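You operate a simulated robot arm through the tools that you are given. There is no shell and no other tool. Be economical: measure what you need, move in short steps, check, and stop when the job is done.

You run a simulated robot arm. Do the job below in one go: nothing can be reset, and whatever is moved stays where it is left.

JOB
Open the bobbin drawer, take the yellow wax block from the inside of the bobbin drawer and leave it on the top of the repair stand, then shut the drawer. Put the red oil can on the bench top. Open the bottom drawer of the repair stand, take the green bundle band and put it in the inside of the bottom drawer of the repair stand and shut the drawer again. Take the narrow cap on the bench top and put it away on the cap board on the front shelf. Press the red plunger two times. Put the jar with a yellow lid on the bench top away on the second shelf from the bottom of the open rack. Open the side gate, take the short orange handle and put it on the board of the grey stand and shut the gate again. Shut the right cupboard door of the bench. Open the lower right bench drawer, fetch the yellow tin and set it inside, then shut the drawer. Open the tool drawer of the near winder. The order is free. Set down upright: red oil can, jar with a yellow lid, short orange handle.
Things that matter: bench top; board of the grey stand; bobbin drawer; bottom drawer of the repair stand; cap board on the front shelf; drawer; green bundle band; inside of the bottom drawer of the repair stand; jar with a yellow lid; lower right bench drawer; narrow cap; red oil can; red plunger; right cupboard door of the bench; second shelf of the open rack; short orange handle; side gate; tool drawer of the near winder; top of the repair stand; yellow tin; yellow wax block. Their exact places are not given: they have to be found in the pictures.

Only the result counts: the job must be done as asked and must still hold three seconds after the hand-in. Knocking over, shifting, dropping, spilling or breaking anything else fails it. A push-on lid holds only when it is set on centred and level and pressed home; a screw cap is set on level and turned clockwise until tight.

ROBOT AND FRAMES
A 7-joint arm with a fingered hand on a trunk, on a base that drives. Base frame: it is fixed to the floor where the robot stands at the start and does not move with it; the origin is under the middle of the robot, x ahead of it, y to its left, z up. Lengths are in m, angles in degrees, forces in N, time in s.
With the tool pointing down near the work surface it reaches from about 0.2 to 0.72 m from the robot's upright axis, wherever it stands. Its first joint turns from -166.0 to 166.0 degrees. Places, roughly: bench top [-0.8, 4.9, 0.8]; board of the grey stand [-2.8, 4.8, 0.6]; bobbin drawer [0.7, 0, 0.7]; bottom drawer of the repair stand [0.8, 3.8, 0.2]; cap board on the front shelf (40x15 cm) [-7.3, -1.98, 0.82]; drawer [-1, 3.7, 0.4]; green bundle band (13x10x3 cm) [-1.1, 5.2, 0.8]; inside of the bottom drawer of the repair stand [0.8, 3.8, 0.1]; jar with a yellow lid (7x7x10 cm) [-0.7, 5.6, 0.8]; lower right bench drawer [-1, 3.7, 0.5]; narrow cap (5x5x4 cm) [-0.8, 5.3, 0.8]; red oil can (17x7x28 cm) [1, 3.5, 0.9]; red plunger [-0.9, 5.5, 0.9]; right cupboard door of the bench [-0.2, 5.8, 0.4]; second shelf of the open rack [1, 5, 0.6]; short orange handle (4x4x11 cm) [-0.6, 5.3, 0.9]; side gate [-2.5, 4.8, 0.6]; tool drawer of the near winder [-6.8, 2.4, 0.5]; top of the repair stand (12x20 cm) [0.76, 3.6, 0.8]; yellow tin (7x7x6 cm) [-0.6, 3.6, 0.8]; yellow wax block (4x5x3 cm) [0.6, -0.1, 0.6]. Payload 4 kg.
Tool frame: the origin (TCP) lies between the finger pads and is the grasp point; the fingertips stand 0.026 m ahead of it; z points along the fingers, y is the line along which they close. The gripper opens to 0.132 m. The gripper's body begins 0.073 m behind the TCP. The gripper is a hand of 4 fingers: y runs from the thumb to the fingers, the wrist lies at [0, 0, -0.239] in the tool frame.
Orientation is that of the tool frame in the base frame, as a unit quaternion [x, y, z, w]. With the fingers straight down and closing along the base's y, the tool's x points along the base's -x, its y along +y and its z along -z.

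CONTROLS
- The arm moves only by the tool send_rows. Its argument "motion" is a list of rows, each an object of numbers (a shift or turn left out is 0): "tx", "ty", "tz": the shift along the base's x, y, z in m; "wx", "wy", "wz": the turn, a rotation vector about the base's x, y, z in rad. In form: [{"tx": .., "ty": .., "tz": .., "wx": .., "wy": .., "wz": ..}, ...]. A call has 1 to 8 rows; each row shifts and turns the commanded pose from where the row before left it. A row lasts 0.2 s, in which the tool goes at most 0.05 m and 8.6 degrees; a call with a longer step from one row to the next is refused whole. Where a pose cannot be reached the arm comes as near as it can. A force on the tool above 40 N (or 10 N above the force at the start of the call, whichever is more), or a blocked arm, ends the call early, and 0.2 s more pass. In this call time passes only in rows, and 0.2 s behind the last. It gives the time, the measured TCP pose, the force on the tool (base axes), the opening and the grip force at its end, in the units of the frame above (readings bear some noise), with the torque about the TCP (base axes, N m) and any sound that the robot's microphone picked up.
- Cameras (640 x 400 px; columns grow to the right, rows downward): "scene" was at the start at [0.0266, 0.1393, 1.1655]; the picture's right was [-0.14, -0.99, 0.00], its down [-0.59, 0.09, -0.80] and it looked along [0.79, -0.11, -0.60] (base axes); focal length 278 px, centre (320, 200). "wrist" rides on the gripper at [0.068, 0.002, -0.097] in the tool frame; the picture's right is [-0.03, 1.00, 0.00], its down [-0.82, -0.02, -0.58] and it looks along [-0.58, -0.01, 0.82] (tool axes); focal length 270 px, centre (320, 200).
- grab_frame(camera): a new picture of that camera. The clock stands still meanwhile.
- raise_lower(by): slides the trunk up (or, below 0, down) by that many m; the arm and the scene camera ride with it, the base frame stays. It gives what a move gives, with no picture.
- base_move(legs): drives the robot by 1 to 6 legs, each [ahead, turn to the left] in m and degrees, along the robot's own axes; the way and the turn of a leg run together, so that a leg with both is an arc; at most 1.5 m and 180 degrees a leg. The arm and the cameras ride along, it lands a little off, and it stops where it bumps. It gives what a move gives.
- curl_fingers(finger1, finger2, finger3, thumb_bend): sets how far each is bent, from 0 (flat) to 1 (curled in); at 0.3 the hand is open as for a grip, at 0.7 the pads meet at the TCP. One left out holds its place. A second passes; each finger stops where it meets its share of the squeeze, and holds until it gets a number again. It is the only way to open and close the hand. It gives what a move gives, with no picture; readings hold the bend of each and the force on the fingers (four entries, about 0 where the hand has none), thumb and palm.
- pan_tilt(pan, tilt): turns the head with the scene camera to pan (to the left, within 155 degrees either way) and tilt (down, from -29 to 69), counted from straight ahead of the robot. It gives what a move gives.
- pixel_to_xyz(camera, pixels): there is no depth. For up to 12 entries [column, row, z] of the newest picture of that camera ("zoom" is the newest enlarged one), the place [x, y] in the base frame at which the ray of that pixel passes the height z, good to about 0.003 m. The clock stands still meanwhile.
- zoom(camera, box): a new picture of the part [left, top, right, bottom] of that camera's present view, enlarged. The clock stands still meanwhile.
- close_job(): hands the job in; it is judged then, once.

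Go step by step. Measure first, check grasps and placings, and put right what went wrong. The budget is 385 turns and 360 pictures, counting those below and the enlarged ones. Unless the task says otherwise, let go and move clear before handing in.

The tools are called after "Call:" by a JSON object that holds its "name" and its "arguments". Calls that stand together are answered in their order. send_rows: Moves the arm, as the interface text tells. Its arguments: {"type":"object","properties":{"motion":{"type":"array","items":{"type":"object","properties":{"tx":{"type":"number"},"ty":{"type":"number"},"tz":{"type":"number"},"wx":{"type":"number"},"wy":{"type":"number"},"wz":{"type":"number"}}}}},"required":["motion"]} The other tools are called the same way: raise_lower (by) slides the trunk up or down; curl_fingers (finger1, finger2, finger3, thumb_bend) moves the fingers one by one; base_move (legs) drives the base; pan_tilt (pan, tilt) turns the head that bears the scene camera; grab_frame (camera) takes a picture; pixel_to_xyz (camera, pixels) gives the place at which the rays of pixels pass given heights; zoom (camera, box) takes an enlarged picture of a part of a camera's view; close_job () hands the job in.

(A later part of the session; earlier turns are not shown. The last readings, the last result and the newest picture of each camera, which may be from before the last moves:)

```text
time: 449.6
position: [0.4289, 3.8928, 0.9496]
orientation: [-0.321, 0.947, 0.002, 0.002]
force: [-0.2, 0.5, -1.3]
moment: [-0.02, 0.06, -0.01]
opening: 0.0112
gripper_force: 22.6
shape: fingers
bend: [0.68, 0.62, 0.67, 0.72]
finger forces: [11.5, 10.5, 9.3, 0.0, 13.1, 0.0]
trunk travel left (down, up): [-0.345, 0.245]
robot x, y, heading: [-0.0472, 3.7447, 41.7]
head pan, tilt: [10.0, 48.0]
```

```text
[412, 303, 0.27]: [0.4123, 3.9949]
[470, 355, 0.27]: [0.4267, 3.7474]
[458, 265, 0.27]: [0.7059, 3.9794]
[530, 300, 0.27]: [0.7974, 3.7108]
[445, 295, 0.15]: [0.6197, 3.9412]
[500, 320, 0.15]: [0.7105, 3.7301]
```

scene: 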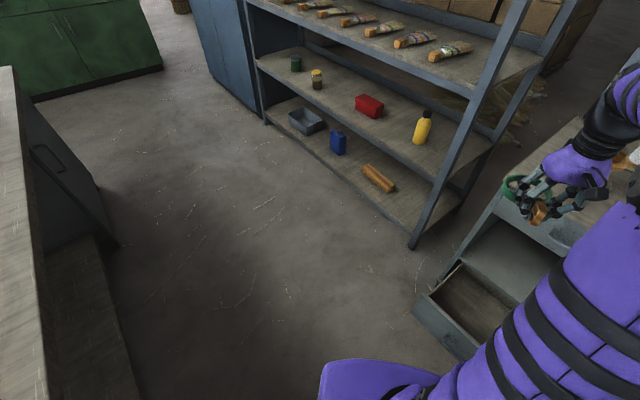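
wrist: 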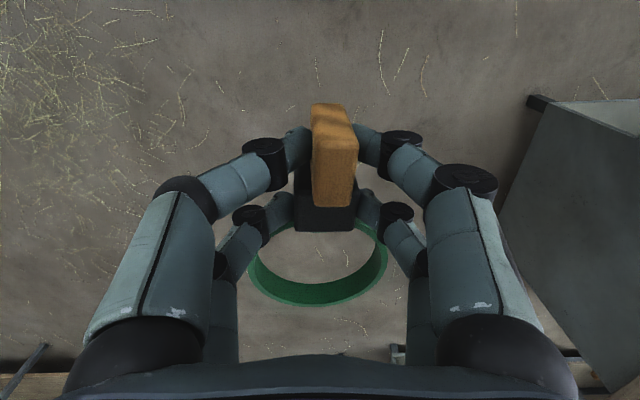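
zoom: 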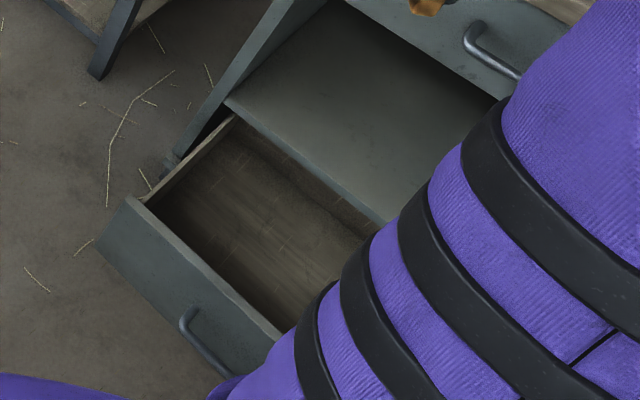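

Yaw the hand so the ring extends along the drawer's width, move over (0.545,3.69), and lower the trunk.

Call:
{"name": "send_rows", "arguments": {"motion": [{"tx": 0.0193, "ty": -0.0333, "wz": 0.14}, {"tx": 0.0193, "ty": -0.0333, "wz": 0.14}, {"tx": 0.0193, "ty": -0.0333, "wz": 0.14}, {"tx": 0.0193, "ty": -0.0333, "wz": 0.14}, {"tx": 0.0193, "ty": -0.0333, "wz": 0.14}, {"tx": 0.0193, "ty": -0.0333, "wz": 0.14}]}}

Call:
{"name": "raise_lower", "arguments": {"by": -0.33}}

Call:
{"name": "send_rows", "arguments": {"motion": [{"tz": -0.04}, {"tz": -0.04}, {"tz": -0.04}, {"tz": -0.04}, {"tz": -0.04}]}}

Call:
{"name": "grab_frame", "arguments": {"camera": "wrist"}}

Call:
{"name": "grab_frame", "arguments": {"camera": "scene"}}

```text
time: 451.0
position: [0.5428, 3.6943, 0.949]
orientation: [-0.679, 0.734, 0.001, 0.0]
force: [-0.2, 1.3, 0.0]
moment: [-0.14, 0.0, 0.02]
opening: 0.0109
gripper_force: 22.6
shape: fingers
bend: [0.68, 0.62, 0.67, 0.72]
finger forces: [11.7, 10.7, 9.2, 0.1, 13.1, 0.0]
trunk travel left (down, up): [-0.345, 0.245]
robot x, y, heading: [-0.0506, 3.7452, 41.9]
head pan, tilt: [10.0, 48.0]
```

```text
time: 454.2
position: [0.5415, 3.6941, 0.6193]
orientation: [-0.679, 0.734, 0.002, 0.001]
force: [0.8, -0.4, -0.8]
moment: [0.01, 0.0, -0.02]
opening: 0.0111
gripper_force: 22.3
shape: fingers
bend: [0.68, 0.62, 0.67, 0.72]
finger forces: [11.7, 10.7, 9.2, 0.1, 13.1, 0.1]
trunk travel left (down, up): [-0.015, 0.575]
robot x, y, heading: [-0.0452, 3.7476, 42.0]
head pan, tilt: [10.0, 48.0]
```

```text
time: 455.4
position: [0.5424, 3.6929, 0.4177]
orientation: [-0.678, 0.735, 0.002, 0.001]
force: [-0.6, 0.4, -0.5]
moment: [-0.03, -0.03, 0.0]
opening: 0.0112
gripper_force: 22.7
shape: fingers
bend: [0.68, 0.62, 0.67, 0.72]
finger forces: [11.7, 10.7, 9.0, 0.0, 13.2, 0.0]
trunk travel left (down, up): [-0.015, 0.575]
robot x, y, heading: [-0.0497, 3.744, 42.0]
head pan, tilt: [10.0, 48.0]
```

```text
205 pictures are left
```

wrist: 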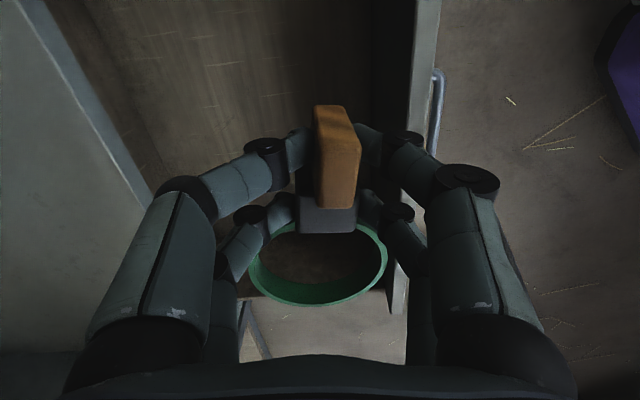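

```text
204 pictures are left
```

scene: 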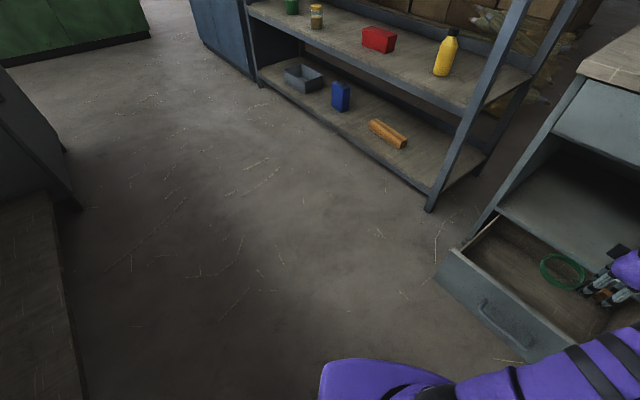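

Call:
{"name": "pixel_to_xyz", "arguments": {"camera": "wrist", "pixels": [[320, 295, 0.25], [320, 295, 0.38], [405, 150, 0.27], [415, 100, 0.27], [150, 190, 0.28], [300, 60, 0.15]]}}

```text
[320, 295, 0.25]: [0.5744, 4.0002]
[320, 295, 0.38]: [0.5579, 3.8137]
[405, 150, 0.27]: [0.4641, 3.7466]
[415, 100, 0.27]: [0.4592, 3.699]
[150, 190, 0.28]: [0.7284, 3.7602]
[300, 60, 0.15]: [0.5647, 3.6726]
```

Clear all round. Lower into the drawer.

Call:
{"name": "send_rows", "arguments": {"motion": [{"tx": 0.01, "tz": -0.04}, {"tz": -0.04}, {"tz": -0.04}, {"tz": -0.04}, {"tz": -0.02}]}}

Call:
{"name": "grab_frame", "arguments": {"camera": "wrist"}}

```text
time: 456.6
position: [0.553, 3.6932, 0.2382]
orientation: [-0.679, 0.734, 0.002, 0.0]
force: [-0.4, -0.6, -0.5]
moment: [-0.02, 0.03, -0.02]
opening: 0.0107
gripper_force: 21.7
shape: fingers
bend: [0.68, 0.62, 0.67, 0.72]
finger forces: [11.7, 10.7, 8.8, 0.1, 13.4, 0.1]
trunk travel left (down, up): [-0.015, 0.575]
robot x, y, heading: [-0.0489, 3.7456, 41.6]
head pan, tilt: [10.0, 48.0]
```

```text
203 pictures are left
```

wrist: 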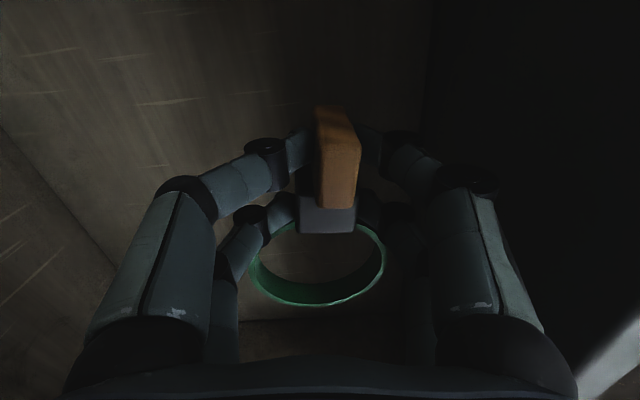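

Call:
{"name": "send_rows", "arguments": {"motion": [{"tz": -0.012}, {"tz": -0.01}, {"tz": -0.01}, {"tz": -0.006}, {"tz": -0.006}, {"tz": -0.006}, {"tz": -0.005}]}}

```text
time: 458.2
position: [0.5529, 3.6937, 0.1847]
orientation: [-0.679, 0.734, 0.003, 0.001]
force: [0.1, 0.6, -0.9]
moment: [-0.01, 0.03, 0.01]
opening: 0.0109
gripper_force: 22.6
shape: fingers
bend: [0.68, 0.62, 0.67, 0.72]
finger forces: [11.7, 10.6, 8.8, 0.0, 13.5, 0.0]
trunk travel left (down, up): [-0.015, 0.575]
robot x, y, heading: [-0.0511, 3.7418, 41.7]
head pan, tilt: [10.0, 48.0]
```

Call:
{"name": "send_rows", "arguments": {"motion": [{"tz": -0.005}, {"tz": -0.005}, {"tz": -0.005}, {"tz": -0.005}, {"tz": -0.005}]}}

Call:
{"name": "grab_frame", "arguments": {"camera": "wrist"}}

```text
time: 459.4
position: [0.5526, 3.6933, 0.1603]
orientation: [-0.679, 0.734, 0.002, 0.001]
force: [-1.3, -1.0, 10.9]
moment: [0.24, 0.31, -0.01]
opening: 0.011
gripper_force: 24.6
shape: fingers
bend: [0.69, 0.65, 0.67, 0.72]
finger forces: [12.2, 13.2, 10.0, 0.0, 13.9, 0.0]
trunk travel left (down, up): [-0.015, 0.575]
robot x, y, heading: [-0.0496, 3.7464, 41.7]
head pan, tilt: [10.0, 48.0]
```

```text
202 pictures are left
```

wrist: 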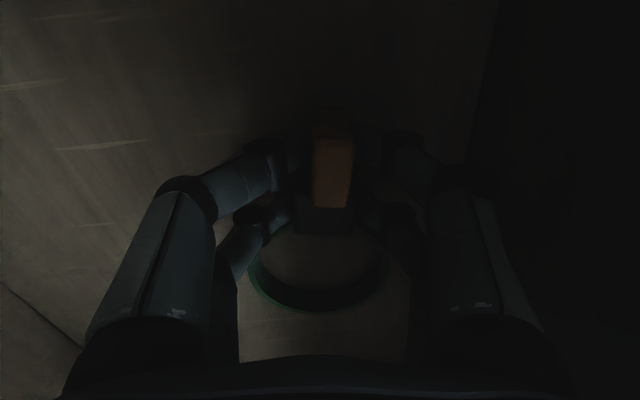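

Touching the drawer floor. Release and rise.

Call:
{"name": "send_rows", "arguments": {"motion": [{"tz": 0.002}]}}

Call:
{"name": "curl_fingers", "arguments": {"finger1": 0.52, "finger2": 0.52, "finger3": 0.52, "thumb_bend": 0.52}}

Call:
{"name": "send_rows", "arguments": {"motion": [{"tz": 0.02}, {"tz": 0.04}, {"tz": 0.04}, {"tz": 0.04}, {"tz": 0.04}, {"tz": 0.04}]}}

Call:
{"name": "grab_frame", "arguments": {"camera": "wrist"}}

Call:
{"name": "grab_frame", "arguments": {"camera": "scene"}}

```text
time: 459.8
position: [0.5532, 3.6923, 0.1599]
orientation: [-0.679, 0.734, 0.003, 0.0]
force: [1.1, -1.0, 5.7]
moment: [0.17, 0.17, 0.0]
opening: 0.0109
gripper_force: 25.0
shape: fingers
bend: [0.69, 0.65, 0.67, 0.72]
finger forces: [11.4, 12.3, 11.0, 0.1, 13.9, 0.0]
trunk travel left (down, up): [-0.015, 0.575]
robot x, y, heading: [-0.0485, 3.7464, 41.8]
head pan, tilt: [10.0, 48.0]
```

```text
time: 460.8
position: [0.5519, 3.6938, 0.1604]
orientation: [-0.679, 0.734, 0.003, 0.0]
force: [0.4, 0.0, 0.7]
moment: [-0.02, 0.0, -0.05]
opening: 0.0586
gripper_force: 0.1
shape: fingers
bend: [0.52, 0.52, 0.52, 0.52]
finger forces: [0.0, 0.1, 0.0, 0.1, 0.0, 0.0]
trunk travel left (down, up): [-0.015, 0.575]
robot x, y, heading: [-0.0447, 3.7435, 41.6]
head pan, tilt: [10.0, 48.0]
```

```text
time: 462.2
position: [0.5524, 3.6932, 0.3808]
orientation: [-0.679, 0.734, 0.003, 0.0]
force: [0.9, 1.6, -0.1]
moment: [-0.02, -0.01, -0.02]
opening: 0.0585
gripper_force: 0.1
shape: fingers
bend: [0.52, 0.52, 0.52, 0.52]
finger forces: [0.1, 0.1, 0.0, 0.0, 0.1, 0.1]
trunk travel left (down, up): [-0.015, 0.575]
robot x, y, heading: [-0.0498, 3.7431, 42.1]
head pan, tilt: [10.0, 48.0]
```

```text
201 pictures are left
```

wrist: 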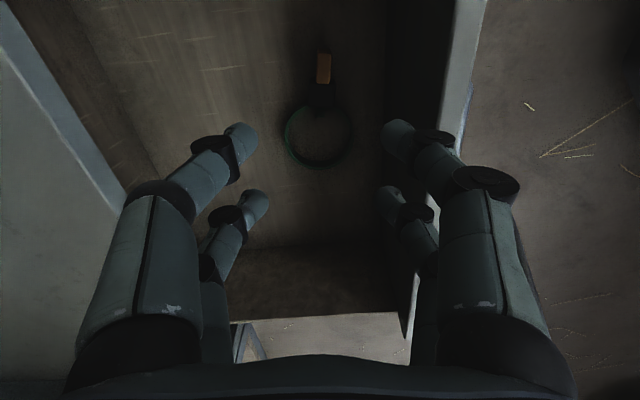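

```text
200 pictures are left
```

scene: 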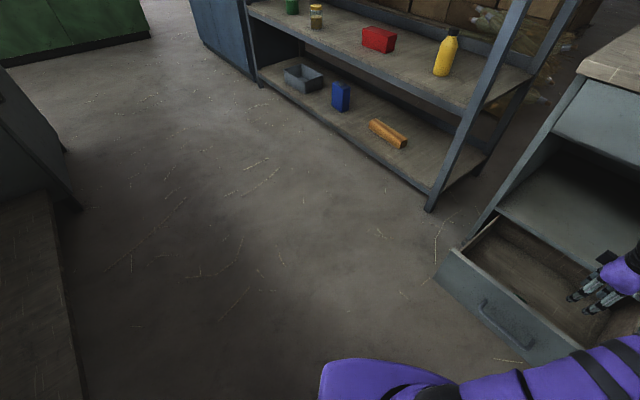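

Band lies in the drawer. Back the hand out, turn the base to heading 90 for room, and bring the fist in front of the drawer.

Call:
{"name": "send_rows", "arguments": {"motion": [{"tz": 0.045}, {"tz": 0.045}, {"tx": -0.045}, {"tx": -0.045}, {"tx": -0.045}, {"tx": -0.045}]}}

Call:
{"name": "base_move", "arguments": {"legs": [[0, 48]]}}

Call:
{"name": "curl_fingers", "arguments": {"finger1": 0.7, "finger2": 0.7, "finger3": 0.7, "thumb_bend": 0.7}}

Call:
{"name": "pan_tilt", "arguments": {"pan": -60, "tilt": 45}}

Call:
{"name": "grab_frame", "arguments": {"camera": "scene"}}

```text
time: 463.6
position: [0.3725, 3.6922, 0.4705]
orientation: [-0.679, 0.734, 0.003, 0.0]
force: [-0.1, 0.1, 0.0]
moment: [-0.02, 0.01, -0.01]
opening: 0.0586
gripper_force: 0.0
shape: fingers
bend: [0.52, 0.52, 0.52, 0.52]
finger forces: [0.1, 0.0, 0.1, 0.0, 0.0, 0.1]
trunk travel left (down, up): [-0.015, 0.575]
robot x, y, heading: [-0.0488, 3.7437, 41.9]
head pan, tilt: [10.0, 48.0]
```

```text
time: 466.4
position: [0.2716, 4.0221, 0.4706]
orientation: [0.918, -0.395, -0.002, 0.001]
force: [1.3, 0.2, -0.5]
moment: [0.03, 0.02, 0.01]
opening: 0.0585
gripper_force: 0.1
shape: fingers
bend: [0.52, 0.52, 0.52, 0.52]
finger forces: [0.0, 0.0, 0.0, 0.0, 0.0, 0.0]
trunk travel left (down, up): [-0.015, 0.575]
robot x, y, heading: [-0.048, 3.7455, 89.7]
head pan, tilt: [10.0, 48.0]
```

```text
time: 467.4
position: [0.2715, 4.0227, 0.4692]
orientation: [0.918, -0.397, -0.003, 0.001]
force: [0.7, -0.2, -0.6]
moment: [0.04, 0.01, -0.01]
opening: 0.0017
gripper_force: 0.0
shape: fingers
bend: [0.7, 0.7, 0.7, 0.7]
finger forces: [0.0, 0.0, 0.1, 0.0, 0.1, 0.0]
trunk travel left (down, up): [-0.015, 0.575]
robot x, y, heading: [-0.0502, 3.7462, 89.7]
head pan, tilt: [10.0, 48.0]
```

```text
time: 468.8
position: [0.2727, 4.0225, 0.471]
orientation: [0.918, -0.396, -0.002, 0.001]
force: [0.1, -0.3, 0.3]
moment: [0.01, 0.02, 0.01]
opening: 0.0016
gripper_force: 0.1
shape: fingers
bend: [0.7, 0.7, 0.7, 0.7]
finger forces: [0.0, 0.0, 0.0, 0.0, 0.1, 0.0]
trunk travel left (down, up): [-0.015, 0.575]
robot x, y, heading: [-0.0445, 3.7398, 90.1]
head pan, tilt: [-60.0, 45.0]
```

```text
199 pictures are left
```

scene: 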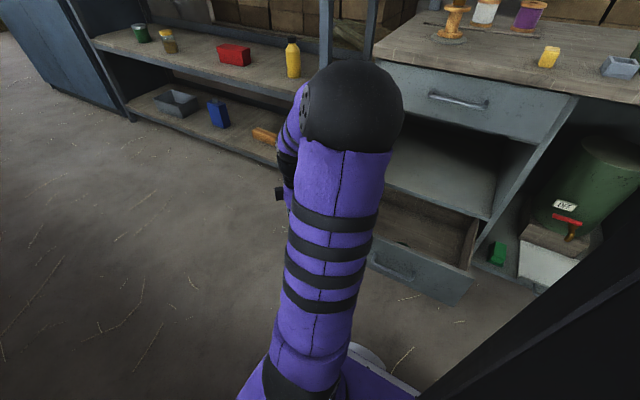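

Call:
{"name": "send_rows", "arguments": {"motion": [{"tx": 0.01, "ty": -0.045}, {"tx": 0.01, "ty": -0.045}, {"tx": 0.01, "ty": -0.045}, {"tx": 0.01, "ty": -0.045}, {"tx": 0.01, "ty": -0.045}, {"ty": -0.04}, {"tz": -0.045}, {"tz": -0.045}]}}

Call:
{"name": "send_rows", "arguments": {"motion": [{"tz": -0.045}, {"tz": -0.045}, {"tz": -0.045}, {"tz": -0.035}]}}

Call:
{"name": "grab_frame", "arguments": {"camera": "scene"}}

Call:
{"name": "grab_frame", "arguments": {"camera": "wrist"}}

```text
time: 470.3
position: [0.3302, 3.8295, 0.4644]
orientation: [0.951, -0.307, 0.014, 0.028]
force: [-0.8, 0.0, -1.0]
moment: [-0.01, 0.0, 0.01]
opening: 0.001
gripper_force: 0.1
shape: fingers
bend: [0.7, 0.7, 0.7, 0.7]
finger forces: [0.1, 0.0, 0.1, 0.1, 0.0, 0.0]
trunk travel left (down, up): [-0.015, 0.575]
robot x, y, heading: [-0.0459, 3.7464, 89.7]
head pan, tilt: [-60.0, 45.0]
stopped in row 7: the arm was blocked; the commanded pose is now the measured one
```

```text
time: 471.3
position: [0.3261, 3.8199, 0.2952]
orientation: [0.949, -0.315, 0.01, 0.011]
force: [-0.4, 0.2, -0.2]
moment: [0.01, 0.01, -0.03]
opening: 0.0011
gripper_force: 0.1
shape: fingers
bend: [0.7, 0.7, 0.7, 0.7]
finger forces: [0.0, 0.1, 0.0, 0.0, 0.0, 0.1]
trunk travel left (down, up): [-0.015, 0.575]
robot x, y, heading: [-0.0469, 3.7463, 89.9]
head pan, tilt: [-60.0, 45.0]
```

```text
198 pictures are left
```

scene: 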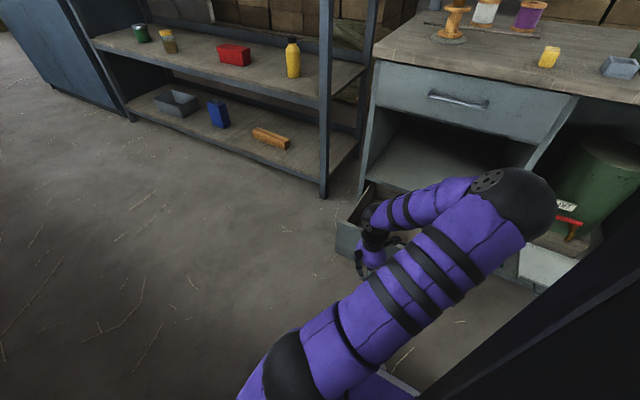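

```text
197 pictures are left
```

wrist: 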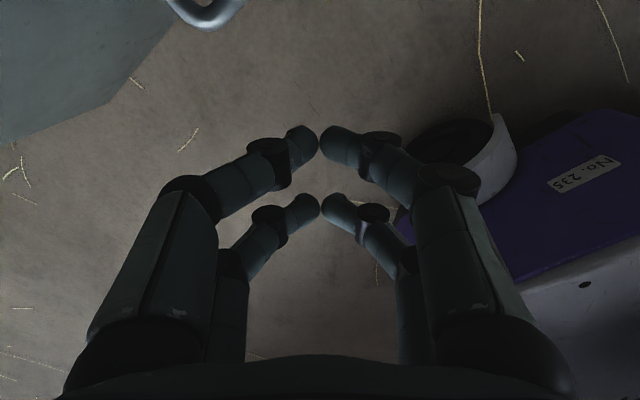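

The hand is beside the base in front of the drawer. Lower a little and push +x.

Call:
{"name": "send_rows", "arguments": {"motion": [{"tz": -0.03, "tx": 0.02}, {"tz": -0.03, "tx": 0.02}, {"tz": -0.02, "tx": 0.02}, {"tx": 0.03}, {"tx": 0.03}, {"tx": 0.03}]}}

Call:
{"name": "grab_frame", "arguments": {"camera": "scene"}}

```text
time: 472.7
position: [0.4359, 3.8178, 0.2163]
orientation: [0.948, -0.317, 0.011, 0.012]
force: [0.7, -1.2, -0.2]
moment: [0.03, 0.04, -0.02]
opening: 0.0012
gripper_force: 0.0
shape: fingers
bend: [0.7, 0.7, 0.7, 0.7]
finger forces: [0.0, 0.1, 0.0, 0.0, 0.0, 0.1]
out of reach, approached as far as the arm can: row 5, 6
trunk travel left (down, up): [-0.015, 0.575]
robot x, y, heading: [-0.0517, 3.7433, 89.5]
head pan, tilt: [-60.0, 45.0]
```

```text
196 pictures are left
```

scene: 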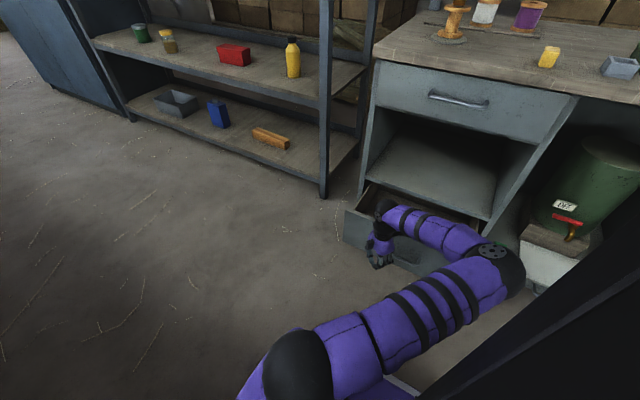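

The tool yaw is 134° off the arm's natural direction, which limits reach. Back off, raise, and yaw the hand back toward the drawer.

Call:
{"name": "send_rows", "arguments": {"motion": [{"tx": -0.03, "tz": 0.03}, {"tx": -0.03, "tz": 0.04}, {"tz": 0.04, "wz": -0.146}, {"tz": 0.04, "wz": -0.146}, {"wz": -0.146}, {"wz": -0.146}, {"wz": -0.146}, {"wz": -0.146}]}}

Call:
{"name": "send_rows", "arguments": {"motion": [{"wz": -0.146}, {"wz": -0.146}, {"wz": -0.146}, {"wz": -0.146}, {"wz": -0.146}, {"wz": -0.146}, {"wz": -0.146}, {"wz": -0.146}]}}

Call:
{"name": "grab_frame", "arguments": {"camera": "scene"}}

```text
time: 474.5
position: [0.3762, 3.8201, 0.3663]
orientation: [0.725, -0.689, 0.004, 0.015]
force: [0.0, 0.3, 0.3]
moment: [0.0, 0.0, -0.02]
opening: 0.0011
gripper_force: 0.1
shape: fingers
bend: [0.7, 0.7, 0.7, 0.7]
finger forces: [0.0, 0.0, 0.1, 0.0, 0.1, 0.0]
trunk travel left (down, up): [-0.015, 0.575]
robot x, y, heading: [-0.0501, 3.7469, 89.7]
head pan, tilt: [-60.0, 45.0]
```

```text
time: 476.3
position: [0.3765, 3.8201, 0.3663]
orientation: [-0.225, 0.974, 0.005, -0.015]
force: [0.6, 0.6, -1.1]
moment: [-0.01, 0.02, -0.04]
opening: 0.0014
gripper_force: 0.1
shape: fingers
bend: [0.7, 0.7, 0.7, 0.7]
finger forces: [0.0, 0.0, 0.0, 0.0, 0.0, 0.0]
trunk travel left (down, up): [-0.015, 0.575]
robot x, y, heading: [-0.0464, 3.7499, 89.7]
head pan, tilt: [-60.0, 45.0]
```

```text
195 pictures are left
```

scene: 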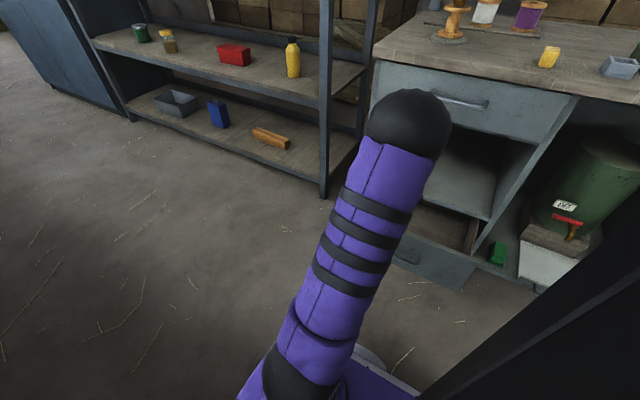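

Call:
{"name": "send_rows", "arguments": {"motion": [{"ty": 0.012, "wy": -0.145}, {"ty": 0.012, "wy": -0.145}, {"ty": 0.012, "wy": -0.145}, {"ty": 0.012, "wy": -0.145}, {"tx": -0.02, "wy": -0.145}, {"tz": -0.045}, {"tz": -0.045}, {"tz": -0.045}]}}

Call:
{"name": "send_rows", "arguments": {"motion": [{"tz": -0.02}, {"tx": 0.03}, {"tx": 0.03}, {"tx": 0.03}, {"tx": 0.03}, {"tx": 0.03}, {"tx": 0.03}]}}

Call:
{"name": "grab_frame", "arguments": {"camera": "scene"}}

```text
time: 478.1
position: [0.3702, 3.871, 0.2313]
orientation: [-0.213, 0.916, -0.075, 0.332]
force: [0.1, 0.2, 0.8]
moment: [-0.02, -0.01, 0.05]
opening: 0.0014
gripper_force: 0.0
shape: fingers
bend: [0.7, 0.7, 0.7, 0.7]
finger forces: [0.0, 0.1, 0.0, 0.0, 0.0, 0.0]
out of reach, approached as far as the arm can: row 5
trunk travel left (down, up): [-0.015, 0.575]
robot x, y, heading: [-0.0474, 3.7458, 89.8]
head pan, tilt: [-60.0, 45.0]
```

```text
time: 479.7
position: [0.5505, 3.8719, 0.2108]
orientation: [-0.213, 0.916, -0.076, 0.332]
force: [-0.8, 0.0, 0.4]
moment: [0.0, 0.0, 0.01]
opening: 0.0011
gripper_force: 0.3
shape: fingers
bend: [0.7, 0.7, 0.7, 0.7]
finger forces: [0.0, 0.0, 0.2, 0.0, 0.0, 0.1]
trunk travel left (down, up): [-0.015, 0.575]
robot x, y, heading: [-0.049, 3.7456, 89.9]
head pan, tilt: [-60.0, 45.0]
```

```text
194 pictures are left
```

scene: 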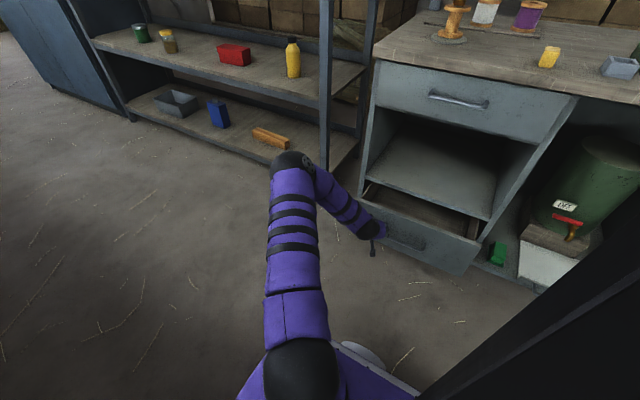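

Drawer is closing. Keep pushing.

Call:
{"name": "send_rows", "arguments": {"motion": [{"tx": 0.025}, {"tx": 0.025}, {"tx": 0.02}, {"tx": 0.02}, {"tx": 0.015}, {"tx": 0.015}, {"tx": 0.01}, {"tx": 0.01}]}}

Call:
{"name": "grab_frame", "arguments": {"camera": "scene"}}

```text
time: 481.1
position: [0.6564, 3.8749, 0.2073]
orientation: [-0.214, 0.918, -0.075, 0.327]
force: [-22.3, 4.3, 12.1]
moment: [-0.4, -0.09, -0.47]
opening: 0.0
gripper_force: 13.4
shape: fingers
bend: [0.69, 0.68, 0.73, 0.72]
finger forces: [0.0, 0.1, 12.9, 0.0, 14.7, 0.0]
trunk travel left (down, up): [-0.015, 0.575]
robot x, y, heading: [-0.0426, 3.747, 89.9]
head pan, tilt: [-60.0, 45.0]
stopped in row 6: the force on the tool passed its limit at 61 N (the readings are from after the stop); the commanded pose is now the measured one
```

```text
193 pictures are left
```

scene: 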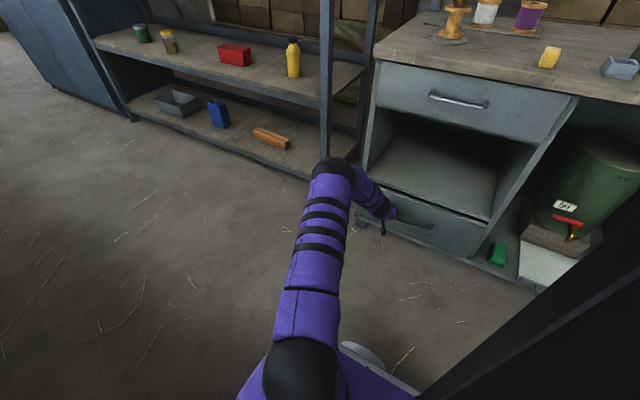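

Drawer is shut. Retract the arm and raise.

Call:
{"name": "send_rows", "arguments": {"motion": [{"tx": -0.045}, {"tx": -0.045}, {"tx": -0.045}, {"tx": -0.045, "tz": 0.01}, {"tz": 0.048}, {"tz": 0.048}, {"tz": 0.048}, {"tz": 0.048}]}}

Call:
{"name": "raise_lower", "arguments": {"by": 0.2}}

Call:
{"name": "send_rows", "arguments": {"motion": [{"tz": 0.045, "tx": -0.02, "ty": 0.03}, {"tz": 0.045, "tx": -0.02, "ty": 0.03}, {"tz": 0.03, "tx": -0.02, "ty": 0.03}, {"tx": -0.02, "ty": 0.03, "wz": 0.1}, {"tx": -0.02, "ty": 0.03, "wz": 0.14}, {"tx": -0.02, "ty": 0.03, "wz": 0.14}, {"tx": -0.02, "ty": 0.03, "wz": 0.14}]}}

Call:
{"name": "pan_tilt", "arguments": {"pan": 0, "tilt": 25}}

Call:
{"name": "grab_frame", "arguments": {"camera": "scene"}}

```text
time: 482.9
position: [0.4762, 3.8707, 0.4084]
orientation: [-0.214, 0.918, -0.075, 0.325]
force: [-0.9, 0.1, 0.0]
moment: [0.01, -0.04, 0.01]
opening: 0.0012
gripper_force: 0.2
shape: fingers
bend: [0.7, 0.7, 0.7, 0.7]
finger forces: [0.1, 0.0, 0.0, 0.0, 0.0, 0.0]
trunk travel left (down, up): [-0.015, 0.575]
robot x, y, heading: [-0.0471, 3.7404, 89.6]
head pan, tilt: [-60.0, 45.0]
```

```text
time: 485.0
position: [0.4774, 3.8715, 0.6078]
orientation: [-0.213, 0.918, -0.075, 0.327]
force: [0.6, 0.2, -1.1]
moment: [0.0, 0.02, -0.01]
opening: 0.0012
gripper_force: 0.0
shape: fingers
bend: [0.7, 0.7, 0.7, 0.7]
finger forces: [0.0, 0.0, 0.0, 0.0, 0.0, 0.0]
trunk travel left (down, up): [-0.215, 0.375]
robot x, y, heading: [-0.0458, 3.7464, 89.9]
head pan, tilt: [-60.0, 45.0]
```

```text
refused: row 1 steps farther than a row can; nothing moved
```

```text
time: 486.3
position: [0.4759, 3.8692, 0.6091]
orientation: [-0.213, 0.918, -0.075, 0.326]
force: [0.4, -0.3, -0.3]
moment: [0.0, 0.03, 0.0]
opening: 0.001
gripper_force: 0.0
shape: fingers
bend: [0.7, 0.7, 0.7, 0.7]
finger forces: [0.0, 0.1, 0.0, 0.0, 0.1, 0.0]
trunk travel left (down, up): [-0.215, 0.375]
robot x, y, heading: [-0.0468, 3.7431, 90.0]
head pan, tilt: [0.0, 25.0]
```

```text
192 pictures are left
```

scene: 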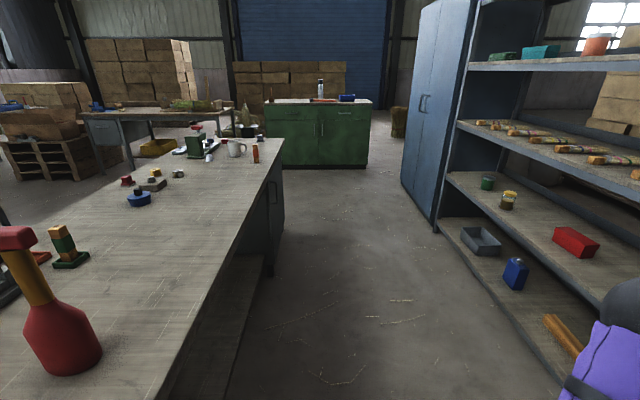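

Call:
{"name": "send_rows", "arguments": {"motion": [{"tz": 0.04, "tx": -0.02}, {"tz": 0.04, "tx": -0.02}, {"tz": 0.04, "ty": 0.02}, {"tx": -0.02, "ty": 0.03, "wz": 0.1}, {"tx": -0.03, "ty": 0.03, "wz": 0.14}, {"tx": -0.03, "ty": 0.03, "wz": 0.14}, {"tx": -0.03, "ty": 0.03, "wz": 0.14}, {"tx": -0.03, "ty": 0.03, "wz": 0.14}]}}

Call:
{"name": "base_move", "arguments": {"legs": [[1.5, 0], [1.15, 0], [0, 90]]}}

Call:
{"name": "grab_frame", "arguments": {"camera": "scene"}}

```text
time: 488.1
position: [0.3014, 4.0336, 0.729]
orientation: [-0.5, 0.8, 0.029, 0.332]
force: [-3.2, 6.5, 0.9]
moment: [-0.45, -0.23, -0.41]
opening: 0.0012
gripper_force: 0.1
shape: fingers
bend: [0.7, 0.7, 0.7, 0.7]
finger forces: [0.0, 0.0, 0.1, 0.0, 0.0, 0.1]
trunk travel left (down, up): [-0.215, 0.375]
robot x, y, heading: [-0.0481, 3.7454, 90.0]
head pan, tilt: [0.0, 25.0]
```

```text
time: 505.2
position: [-0.3634, 6.732, 0.7284]
orientation: [0.92, -0.206, -0.261, -0.209]
force: [0.8, 0.7, 0.6]
moment: [0.02, -0.01, 0.02]
opening: 0.0009
gripper_force: 0.0
shape: fingers
bend: [0.7, 0.7, 0.7, 0.7]
finger forces: [0.0, 0.0, 0.1, 0.1, 0.1, 0.0]
trunk travel left (down, up): [-0.215, 0.375]
robot x, y, heading: [-0.0633, 6.3878, -179.4]
head pan, tilt: [0.0, 25.0]
```

```text
191 pictures are left
```

scene: 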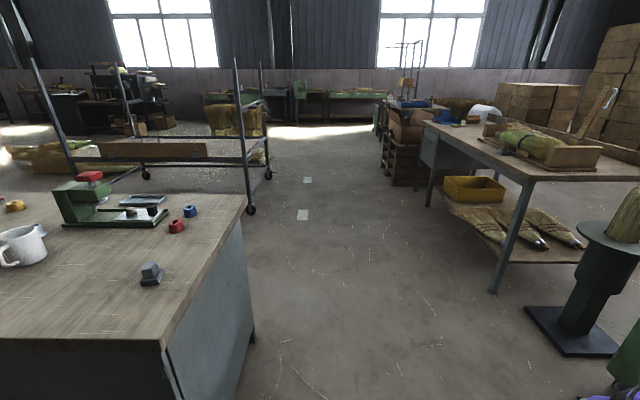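

Call:
{"name": "pixel_to_xyz", "arguments": {"camera": "scene", "pixels": [[525, 312, 0.0], [565, 355, 0.0], [490, 292, 0.0], [415, 180, 0.0], [252, 345, 0.0], [248, 212, 0.0], [157, 340, 0.8], [247, 195, 0.8], [580, 235, 0.5]]}}

Call:
{"name": "send_rows", "arguments": {"motion": [{"ty": -0.045}, {"ty": -0.045}, {"ty": -0.045}, {"ty": -0.045}, {"ty": -0.045}, {"ty": -0.045}, {"ty": -0.045}]}}

```text
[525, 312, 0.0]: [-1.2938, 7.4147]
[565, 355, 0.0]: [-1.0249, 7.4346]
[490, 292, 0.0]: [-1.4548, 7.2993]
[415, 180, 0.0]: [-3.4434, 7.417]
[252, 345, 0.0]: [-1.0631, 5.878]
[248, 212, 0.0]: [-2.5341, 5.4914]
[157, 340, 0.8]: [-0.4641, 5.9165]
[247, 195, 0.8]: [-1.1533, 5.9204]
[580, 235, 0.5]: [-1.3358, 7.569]
```

```text
time: 506.7
position: [-0.363, 6.5728, 0.7732]
orientation: [0.882, -0.337, -0.212, -0.252]
force: [0.2, 1.0, -0.4]
moment: [-0.03, 0.02, 0.01]
opening: 0.0008
gripper_force: 0.1
shape: fingers
bend: [0.7, 0.7, 0.7, 0.7]
finger forces: [0.0, 0.1, 0.0, 0.0, 0.0, 0.0]
out of reach, approached as far as the arm can: row 2, 3, 4, 5
trunk travel left (down, up): [-0.215, 0.375]
robot x, y, heading: [-0.0632, 6.3898, -179.5]
head pan, tilt: [0.0, 25.0]
stopped in row 7: the arm was blocked; the commanded pose is now the measured one
```

Route is free. Drive to (-1.78,4.8) and face west to the gate.

Call:
{"name": "base_move", "arguments": {"legs": [[1.5, 0], [0.2, 0], [0, 90], [1.5, 0], [0.08, 0], [0, -90]]}}

Call:
{"name": "pan_tilt", "arguments": {"pan": 5, "tilt": 32}}

Call:
{"name": "grab_frame", "arguments": {"camera": "scene"}}

```text
time: 531.6
position: [-2.1069, 4.9859, 0.7729]
orientation: [0.877, -0.35, -0.209, -0.255]
force: [1.0, -0.5, -0.3]
moment: [-0.02, 0.03, -0.02]
opening: 0.0011
gripper_force: 0.1
shape: fingers
bend: [0.7, 0.7, 0.7, 0.7]
finger forces: [0.1, 0.0, 0.0, 0.0, 0.1, 0.0]
trunk travel left (down, up): [-0.215, 0.375]
robot x, y, heading: [-1.8079, 4.7939, 178.7]
head pan, tilt: [0.0, 25.0]
```

```text
time: 532.3
position: [-2.1066, 4.9858, 0.7749]
orientation: [0.877, -0.351, -0.209, -0.255]
force: [-0.3, 0.2, -0.3]
moment: [-0.01, -0.04, 0.0]
opening: 0.001
gripper_force: 0.2
shape: fingers
bend: [0.7, 0.7, 0.7, 0.7]
finger forces: [0.1, 0.1, 0.0, 0.0, 0.0, 0.0]
trunk travel left (down, up): [-0.215, 0.375]
robot x, y, heading: [-1.8128, 4.7949, 178.8]
head pan, tilt: [5.0, 32.0]
```

```text
190 pictures are left
```

scene: 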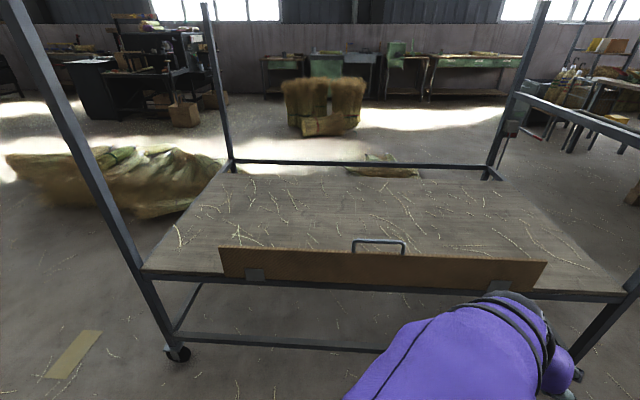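

Call:
{"name": "zoom", "arguments": {"camera": "scene", "box": [200, 160, 570, 310]}}

Call:
{"name": "pixel_to_xyz", "arguments": {"camera": "scene", "pixels": [[355, 241, 0.72], [404, 242, 0.72], [355, 241, 0.7], [404, 242, 0.7], [220, 248, 0.68], [547, 262, 0.68], [223, 276, 0.58], [540, 291, 0.58], [380, 288, 0.58], [230, 160, 0.6], [500, 180, 0.6]]}}

```text
1.73 times, centred on (385, 235) of scene
```

zoom: 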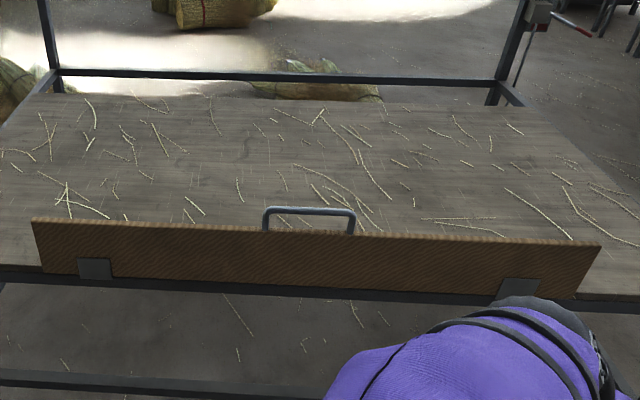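

```text
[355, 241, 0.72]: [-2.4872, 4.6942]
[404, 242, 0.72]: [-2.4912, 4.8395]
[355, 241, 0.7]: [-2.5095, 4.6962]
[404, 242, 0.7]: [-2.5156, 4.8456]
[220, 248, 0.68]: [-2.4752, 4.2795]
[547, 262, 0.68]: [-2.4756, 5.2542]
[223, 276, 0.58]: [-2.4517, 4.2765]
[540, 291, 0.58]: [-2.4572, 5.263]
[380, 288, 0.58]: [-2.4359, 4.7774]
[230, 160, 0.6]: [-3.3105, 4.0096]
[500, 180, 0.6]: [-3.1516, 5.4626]
```

Gate panel: x≈-2.46, z 0.58-0.68, bow on top near (-2.47,4.77,0.72), hinged at the bottom. Turn the hand down with closing along x and go above the bow.

Call:
{"name": "send_rows", "arguments": {"motion": [{"tx": -0.03, "ty": -0.02, "tz": 0.012, "wx": -0.086, "wy": 0.0084, "wz": -0.0973}, {"tx": -0.03, "ty": -0.02, "tz": 0.012, "wx": -0.086, "wy": 0.0084, "wz": -0.0973}, {"tx": -0.03, "ty": -0.02, "tz": 0.012, "wx": -0.086, "wy": 0.0084, "wz": -0.0973}, {"tx": -0.03, "ty": -0.02, "tz": 0.012, "wx": -0.086, "wy": 0.0084, "wz": -0.0973}, {"tx": -0.03, "ty": -0.02, "tz": 0.012, "wx": -0.086, "wy": 0.0084, "wz": -0.0973}, {"tx": -0.03, "ty": -0.02, "tz": 0.012, "wx": -0.086, "wy": 0.0084, "wz": -0.0973}, {"tx": -0.03, "ty": -0.02, "tz": 0.012, "wx": -0.086, "wy": 0.0084, "wz": -0.0973}, {"tx": -0.03, "ty": -0.02, "tz": 0.012, "wx": -0.086, "wy": 0.0084, "wz": -0.0973}]}}

Call:
{"name": "curl_fingers", "arguments": {"finger1": 0.5, "finger2": 0.5, "finger3": 0.5, "thumb_bend": 0.5}}

Call:
{"name": "grab_frame", "arguments": {"camera": "wrist"}}

```text
time: 534.1
position: [-2.3441, 4.8258, 0.8698]
orientation: [0.707, -0.707, 0.002, 0.001]
force: [0.9, -0.9, 0.4]
moment: [0.01, -0.02, 0.01]
opening: 0.001
gripper_force: 0.1
shape: fingers
bend: [0.7, 0.7, 0.7, 0.7]
finger forces: [0.0, 0.0, 0.0, 0.0, 0.0, 0.0]
trunk travel left (down, up): [-0.215, 0.375]
robot x, y, heading: [-1.8115, 4.7926, 178.6]
head pan, tilt: [5.0, 32.0]
```

```text
time: 535.1
position: [-2.3441, 4.8263, 0.8706]
orientation: [0.708, -0.706, 0.002, 0.001]
force: [-0.1, -0.1, 0.3]
moment: [-0.02, -0.05, -0.02]
opening: 0.0655
gripper_force: 0.0
shape: fingers
bend: [0.5, 0.5, 0.5, 0.5]
finger forces: [0.1, 0.0, 0.0, 0.0, 0.0, 0.1]
trunk travel left (down, up): [-0.215, 0.375]
robot x, y, heading: [-1.8133, 4.7939, 178.5]
head pan, tilt: [5.0, 32.0]
```

```text
188 pictures are left
```

wrist: 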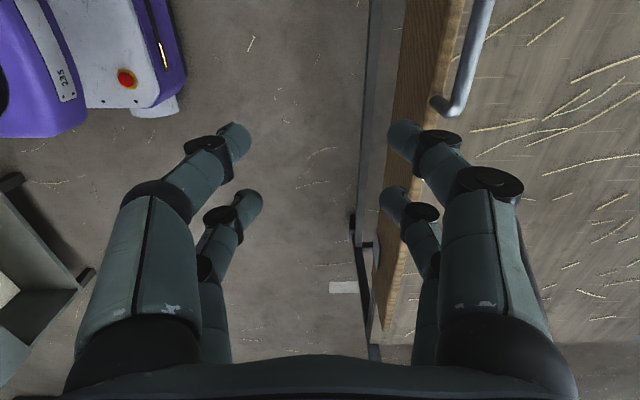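

Call:
{"name": "pixel_to_xyz", "arguments": {"camera": "wrist", "pixels": [[450, 110, 0.71], [466, 60, 0.72], [480, 10, 0.72], [466, 60, 0.7], [430, 60, 0.68], [395, 300, 0.68]]}}

```text
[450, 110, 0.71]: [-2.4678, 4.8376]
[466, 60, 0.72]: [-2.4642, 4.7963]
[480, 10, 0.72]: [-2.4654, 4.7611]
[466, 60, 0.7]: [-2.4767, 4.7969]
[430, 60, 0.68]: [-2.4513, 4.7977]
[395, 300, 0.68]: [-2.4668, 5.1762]
```

Call:
{"name": "send_rows", "arguments": {"motion": [{"tx": -0.028, "ty": -0.014}, {"tx": -0.028, "ty": -0.014}, {"tx": -0.028, "ty": -0.014}, {"tx": -0.027, "ty": -0.014}]}}

Call:
{"name": "grab_frame", "arguments": {"camera": "wrist"}}

Call:
{"name": "zoom", "arguments": {"camera": "scene", "box": [260, 140, 520, 310]}}

```text
time: 536.1
position: [-2.4586, 4.7685, 0.8691]
orientation: [0.707, -0.707, 0.001, 0.002]
force: [0.4, -0.2, 0.5]
moment: [-0.03, 0.04, 0.0]
opening: 0.0653
gripper_force: 0.1
shape: fingers
bend: [0.5, 0.5, 0.5, 0.5]
finger forces: [0.0, 0.0, 0.0, 0.0, 0.0, 0.0]
trunk travel left (down, up): [-0.215, 0.375]
robot x, y, heading: [-1.8096, 4.7907, 178.4]
head pan, tilt: [5.0, 32.0]
```

```text
187 pictures are left
```

wrist: 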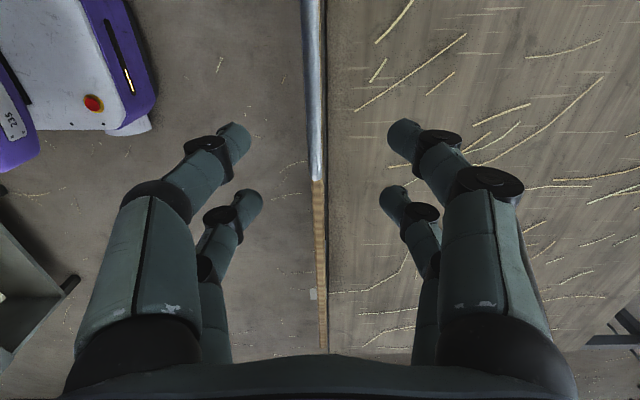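

```text
2.35 times, centred on (390, 225) of scene
```

zoom: 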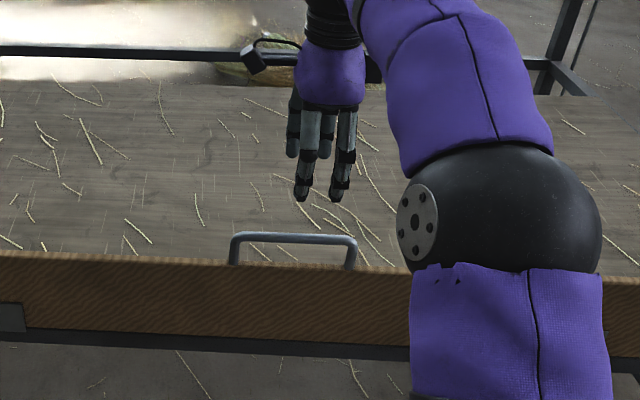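

Bar is centred below. Descend and check.

Call:
{"name": "send_rows", "arguments": {"motion": [{"tz": -0.04}, {"tz": -0.04}, {"tz": -0.02}]}}

Call:
{"name": "grab_frame", "arguments": {"camera": "wrist"}}

Call:
{"name": "zoom", "arguments": {"camera": "scene", "box": [300, 160, 480, 300]}}

```text
time: 536.9
position: [-2.4569, 4.769, 0.7695]
orientation: [0.707, -0.707, 0.002, 0.002]
force: [-0.3, -0.2, -0.2]
moment: [-0.01, 0.03, 0.01]
opening: 0.0653
gripper_force: 0.1
shape: fingers
bend: [0.5, 0.5, 0.5, 0.5]
finger forces: [0.0, 0.1, 0.0, 0.1, 0.0, 0.0]
trunk travel left (down, up): [-0.215, 0.375]
robot x, y, heading: [-1.8086, 4.793, 178.7]
head pan, tilt: [5.0, 32.0]
```

```text
185 pictures are left
```

wrist: 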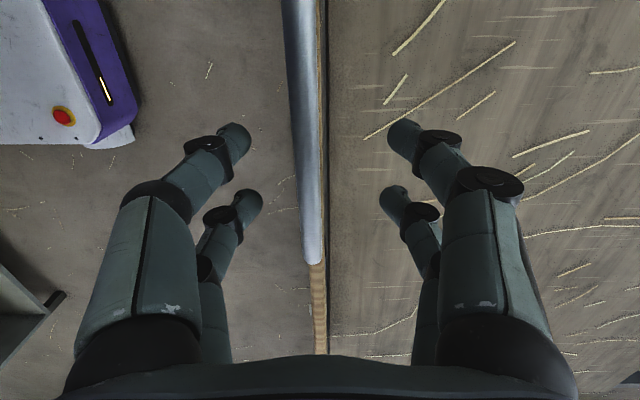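

```text
2.86 times, centred on (390, 230) of scene
```

zoom: 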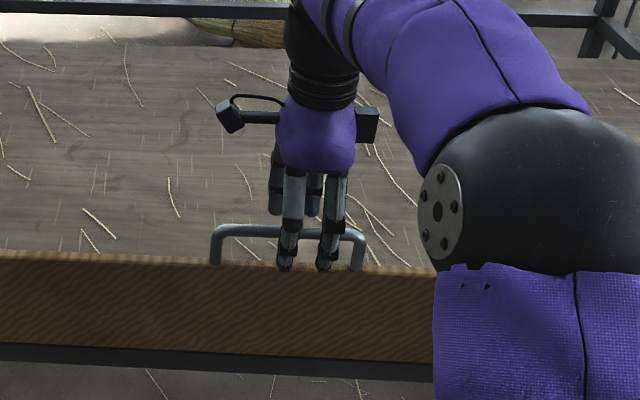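

The bar is at TCP level. Close and pull the gate open along its arc (hinge z≈0.58).

Call:
{"name": "send_rows", "arguments": {"motion": [{"tx": 0.008, "tz": -0.004}]}}

Call:
{"name": "curl_fingers", "arguments": {"finger1": 0.72, "finger2": 0.72, "finger3": 0.72, "thumb_bend": 0.72}}

Call:
{"name": "send_rows", "arguments": {"motion": [{"tx": 0.025, "tz": -0.001}, {"tx": 0.025, "tz": -0.006}, {"tx": 0.022, "tz": -0.01}]}}

Call:
{"name": "grab_frame", "arguments": {"camera": "scene"}}

```text
time: 537.3
position: [-2.4492, 4.7694, 0.7644]
orientation: [0.708, -0.706, 0.001, 0.002]
force: [-0.2, 1.0, -0.1]
moment: [-0.03, -0.02, 0.01]
opening: 0.0655
gripper_force: 0.0
shape: fingers
bend: [0.5, 0.5, 0.5, 0.5]
finger forces: [0.0, 0.0, 0.0, 0.0, 0.0, 0.0]
trunk travel left (down, up): [-0.215, 0.375]
robot x, y, heading: [-1.8102, 4.7922, 178.3]
head pan, tilt: [5.0, 32.0]
```

```text
time: 538.3
position: [-2.4494, 4.7704, 0.7652]
orientation: [0.708, -0.706, 0.002, 0.0]
force: [-1.6, 0.1, -7.4]
moment: [-0.01, -0.01, 0.02]
opening: 0.0061
gripper_force: 7.6
shape: fingers
bend: [0.7, 0.7, 0.71, 0.69]
finger forces: [4.3, 4.3, 3.0, 0.0, 3.9, 0.0]
trunk travel left (down, up): [-0.215, 0.375]
robot x, y, heading: [-1.8075, 4.7899, 178.8]
head pan, tilt: [5.0, 32.0]
```

```text
time: 539.1
position: [-2.3782, 4.7693, 0.7489]
orientation: [0.708, -0.707, 0.002, 0.001]
force: [1.2, 0.6, 0.6]
moment: [0.01, -0.01, 0.03]
opening: 0.0036
gripper_force: 4.9
shape: fingers
bend: [0.71, 0.71, 0.71, 0.69]
finger forces: [2.1, 2.0, 2.0, 0.0, 3.2, 0.0]
trunk travel left (down, up): [-0.215, 0.375]
robot x, y, heading: [-1.8121, 4.7922, 178.6]
head pan, tilt: [5.0, 32.0]
```

```text
183 pictures are left
```

scene: 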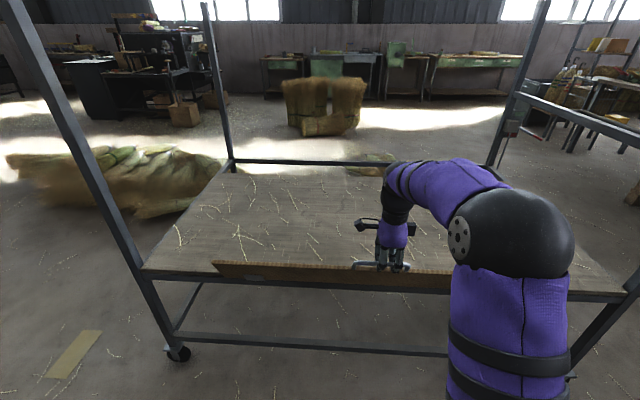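

Gate leans outward with the hand. Continue the arc to about horizontal.

Call:
{"name": "send_rows", "arguments": {"motion": [{"tx": 0.023, "tz": -0.014}, {"tx": 0.023, "tz": -0.014}, {"tx": 0.033, "tz": -0.035}, {"tx": 0.022, "tz": -0.043}, {"tx": 0.01, "tz": -0.047}]}}

Call:
{"name": "grab_frame", "arguments": {"camera": "scene"}}

```text
time: 540.3
position: [-2.2672, 4.7695, 0.597]
orientation: [0.707, -0.707, 0.0, 0.003]
force: [-4.4, -0.6, -3.2]
moment: [-0.04, 0.07, 0.0]
opening: 0.0001
gripper_force: 3.6
shape: fingers
bend: [0.71, 0.71, 0.71, 0.71]
finger forces: [2.6, 2.4, 1.0, 0.1, 1.3, 0.1]
trunk travel left (down, up): [-0.215, 0.375]
robot x, y, heading: [-1.8092, 4.7905, 178.6]
head pan, tilt: [5.0, 32.0]
```

```text
182 pictures are left
```

scene: 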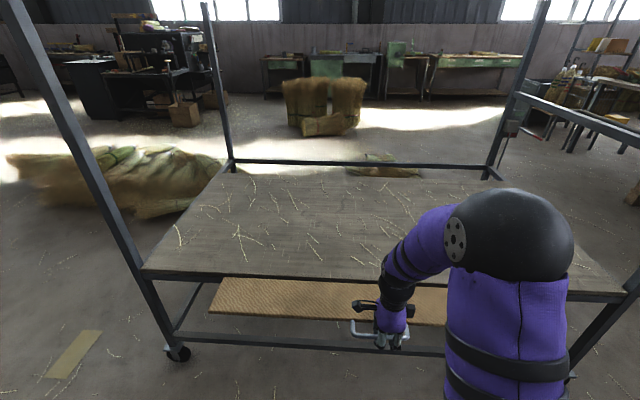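

Gate is open (horizontal). Release and withdraw upward, then check whether it stays.

Call:
{"name": "curl_fingers", "arguments": {"finger1": 0.5, "finger2": 0.5, "finger3": 0.5, "thumb_bend": 0.5}}

Call:
{"name": "send_rows", "arguments": {"motion": [{"tz": 0.045}, {"tz": 0.045}, {"tz": 0.045}, {"tz": 0.045}, {"tz": 0.04, "tx": 0.02}, {"tz": 0.04, "tx": 0.02}]}}

Call:
{"name": "grab_frame", "arguments": {"camera": "scene"}}

```text
time: 541.3
position: [-2.2645, 4.7689, 0.5964]
orientation: [0.707, -0.707, 0.002, 0.001]
force: [17.6, 0.6, -1.0]
moment: [0.0, -0.2, 0.0]
opening: 0.0522
gripper_force: 8.2
shape: fingers
bend: [0.55, 0.55, 0.5, 0.5]
finger forces: [8.4, 8.3, 0.0, 0.0, 0.0, 0.0]
trunk travel left (down, up): [-0.215, 0.375]
robot x, y, heading: [-1.8109, 4.791, 178.5]
head pan, tilt: [5.0, 32.0]
```

```text
time: 542.7
position: [-2.2266, 4.7689, 0.8571]
orientation: [0.707, -0.707, 0.002, 0.001]
force: [-0.5, 0.1, -0.4]
moment: [0.01, -0.01, 0.02]
opening: 0.0651
gripper_force: 0.0
shape: fingers
bend: [0.5, 0.5, 0.5, 0.5]
finger forces: [0.0, 0.0, 0.0, 0.1, 0.0, 0.0]
trunk travel left (down, up): [-0.215, 0.375]
robot x, y, heading: [-1.8083, 4.7919, 178.9]
head pan, tilt: [5.0, 32.0]
```

```text
181 pictures are left
```

scene: 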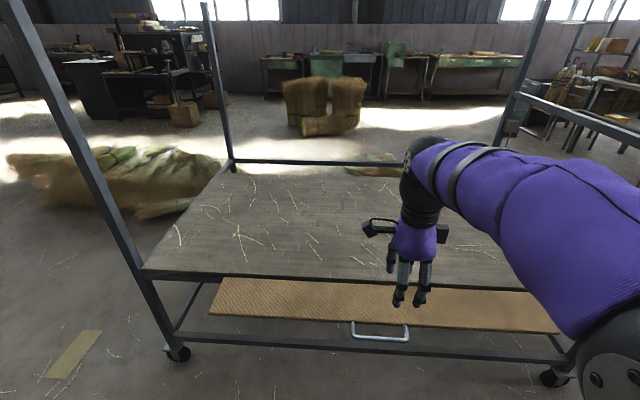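

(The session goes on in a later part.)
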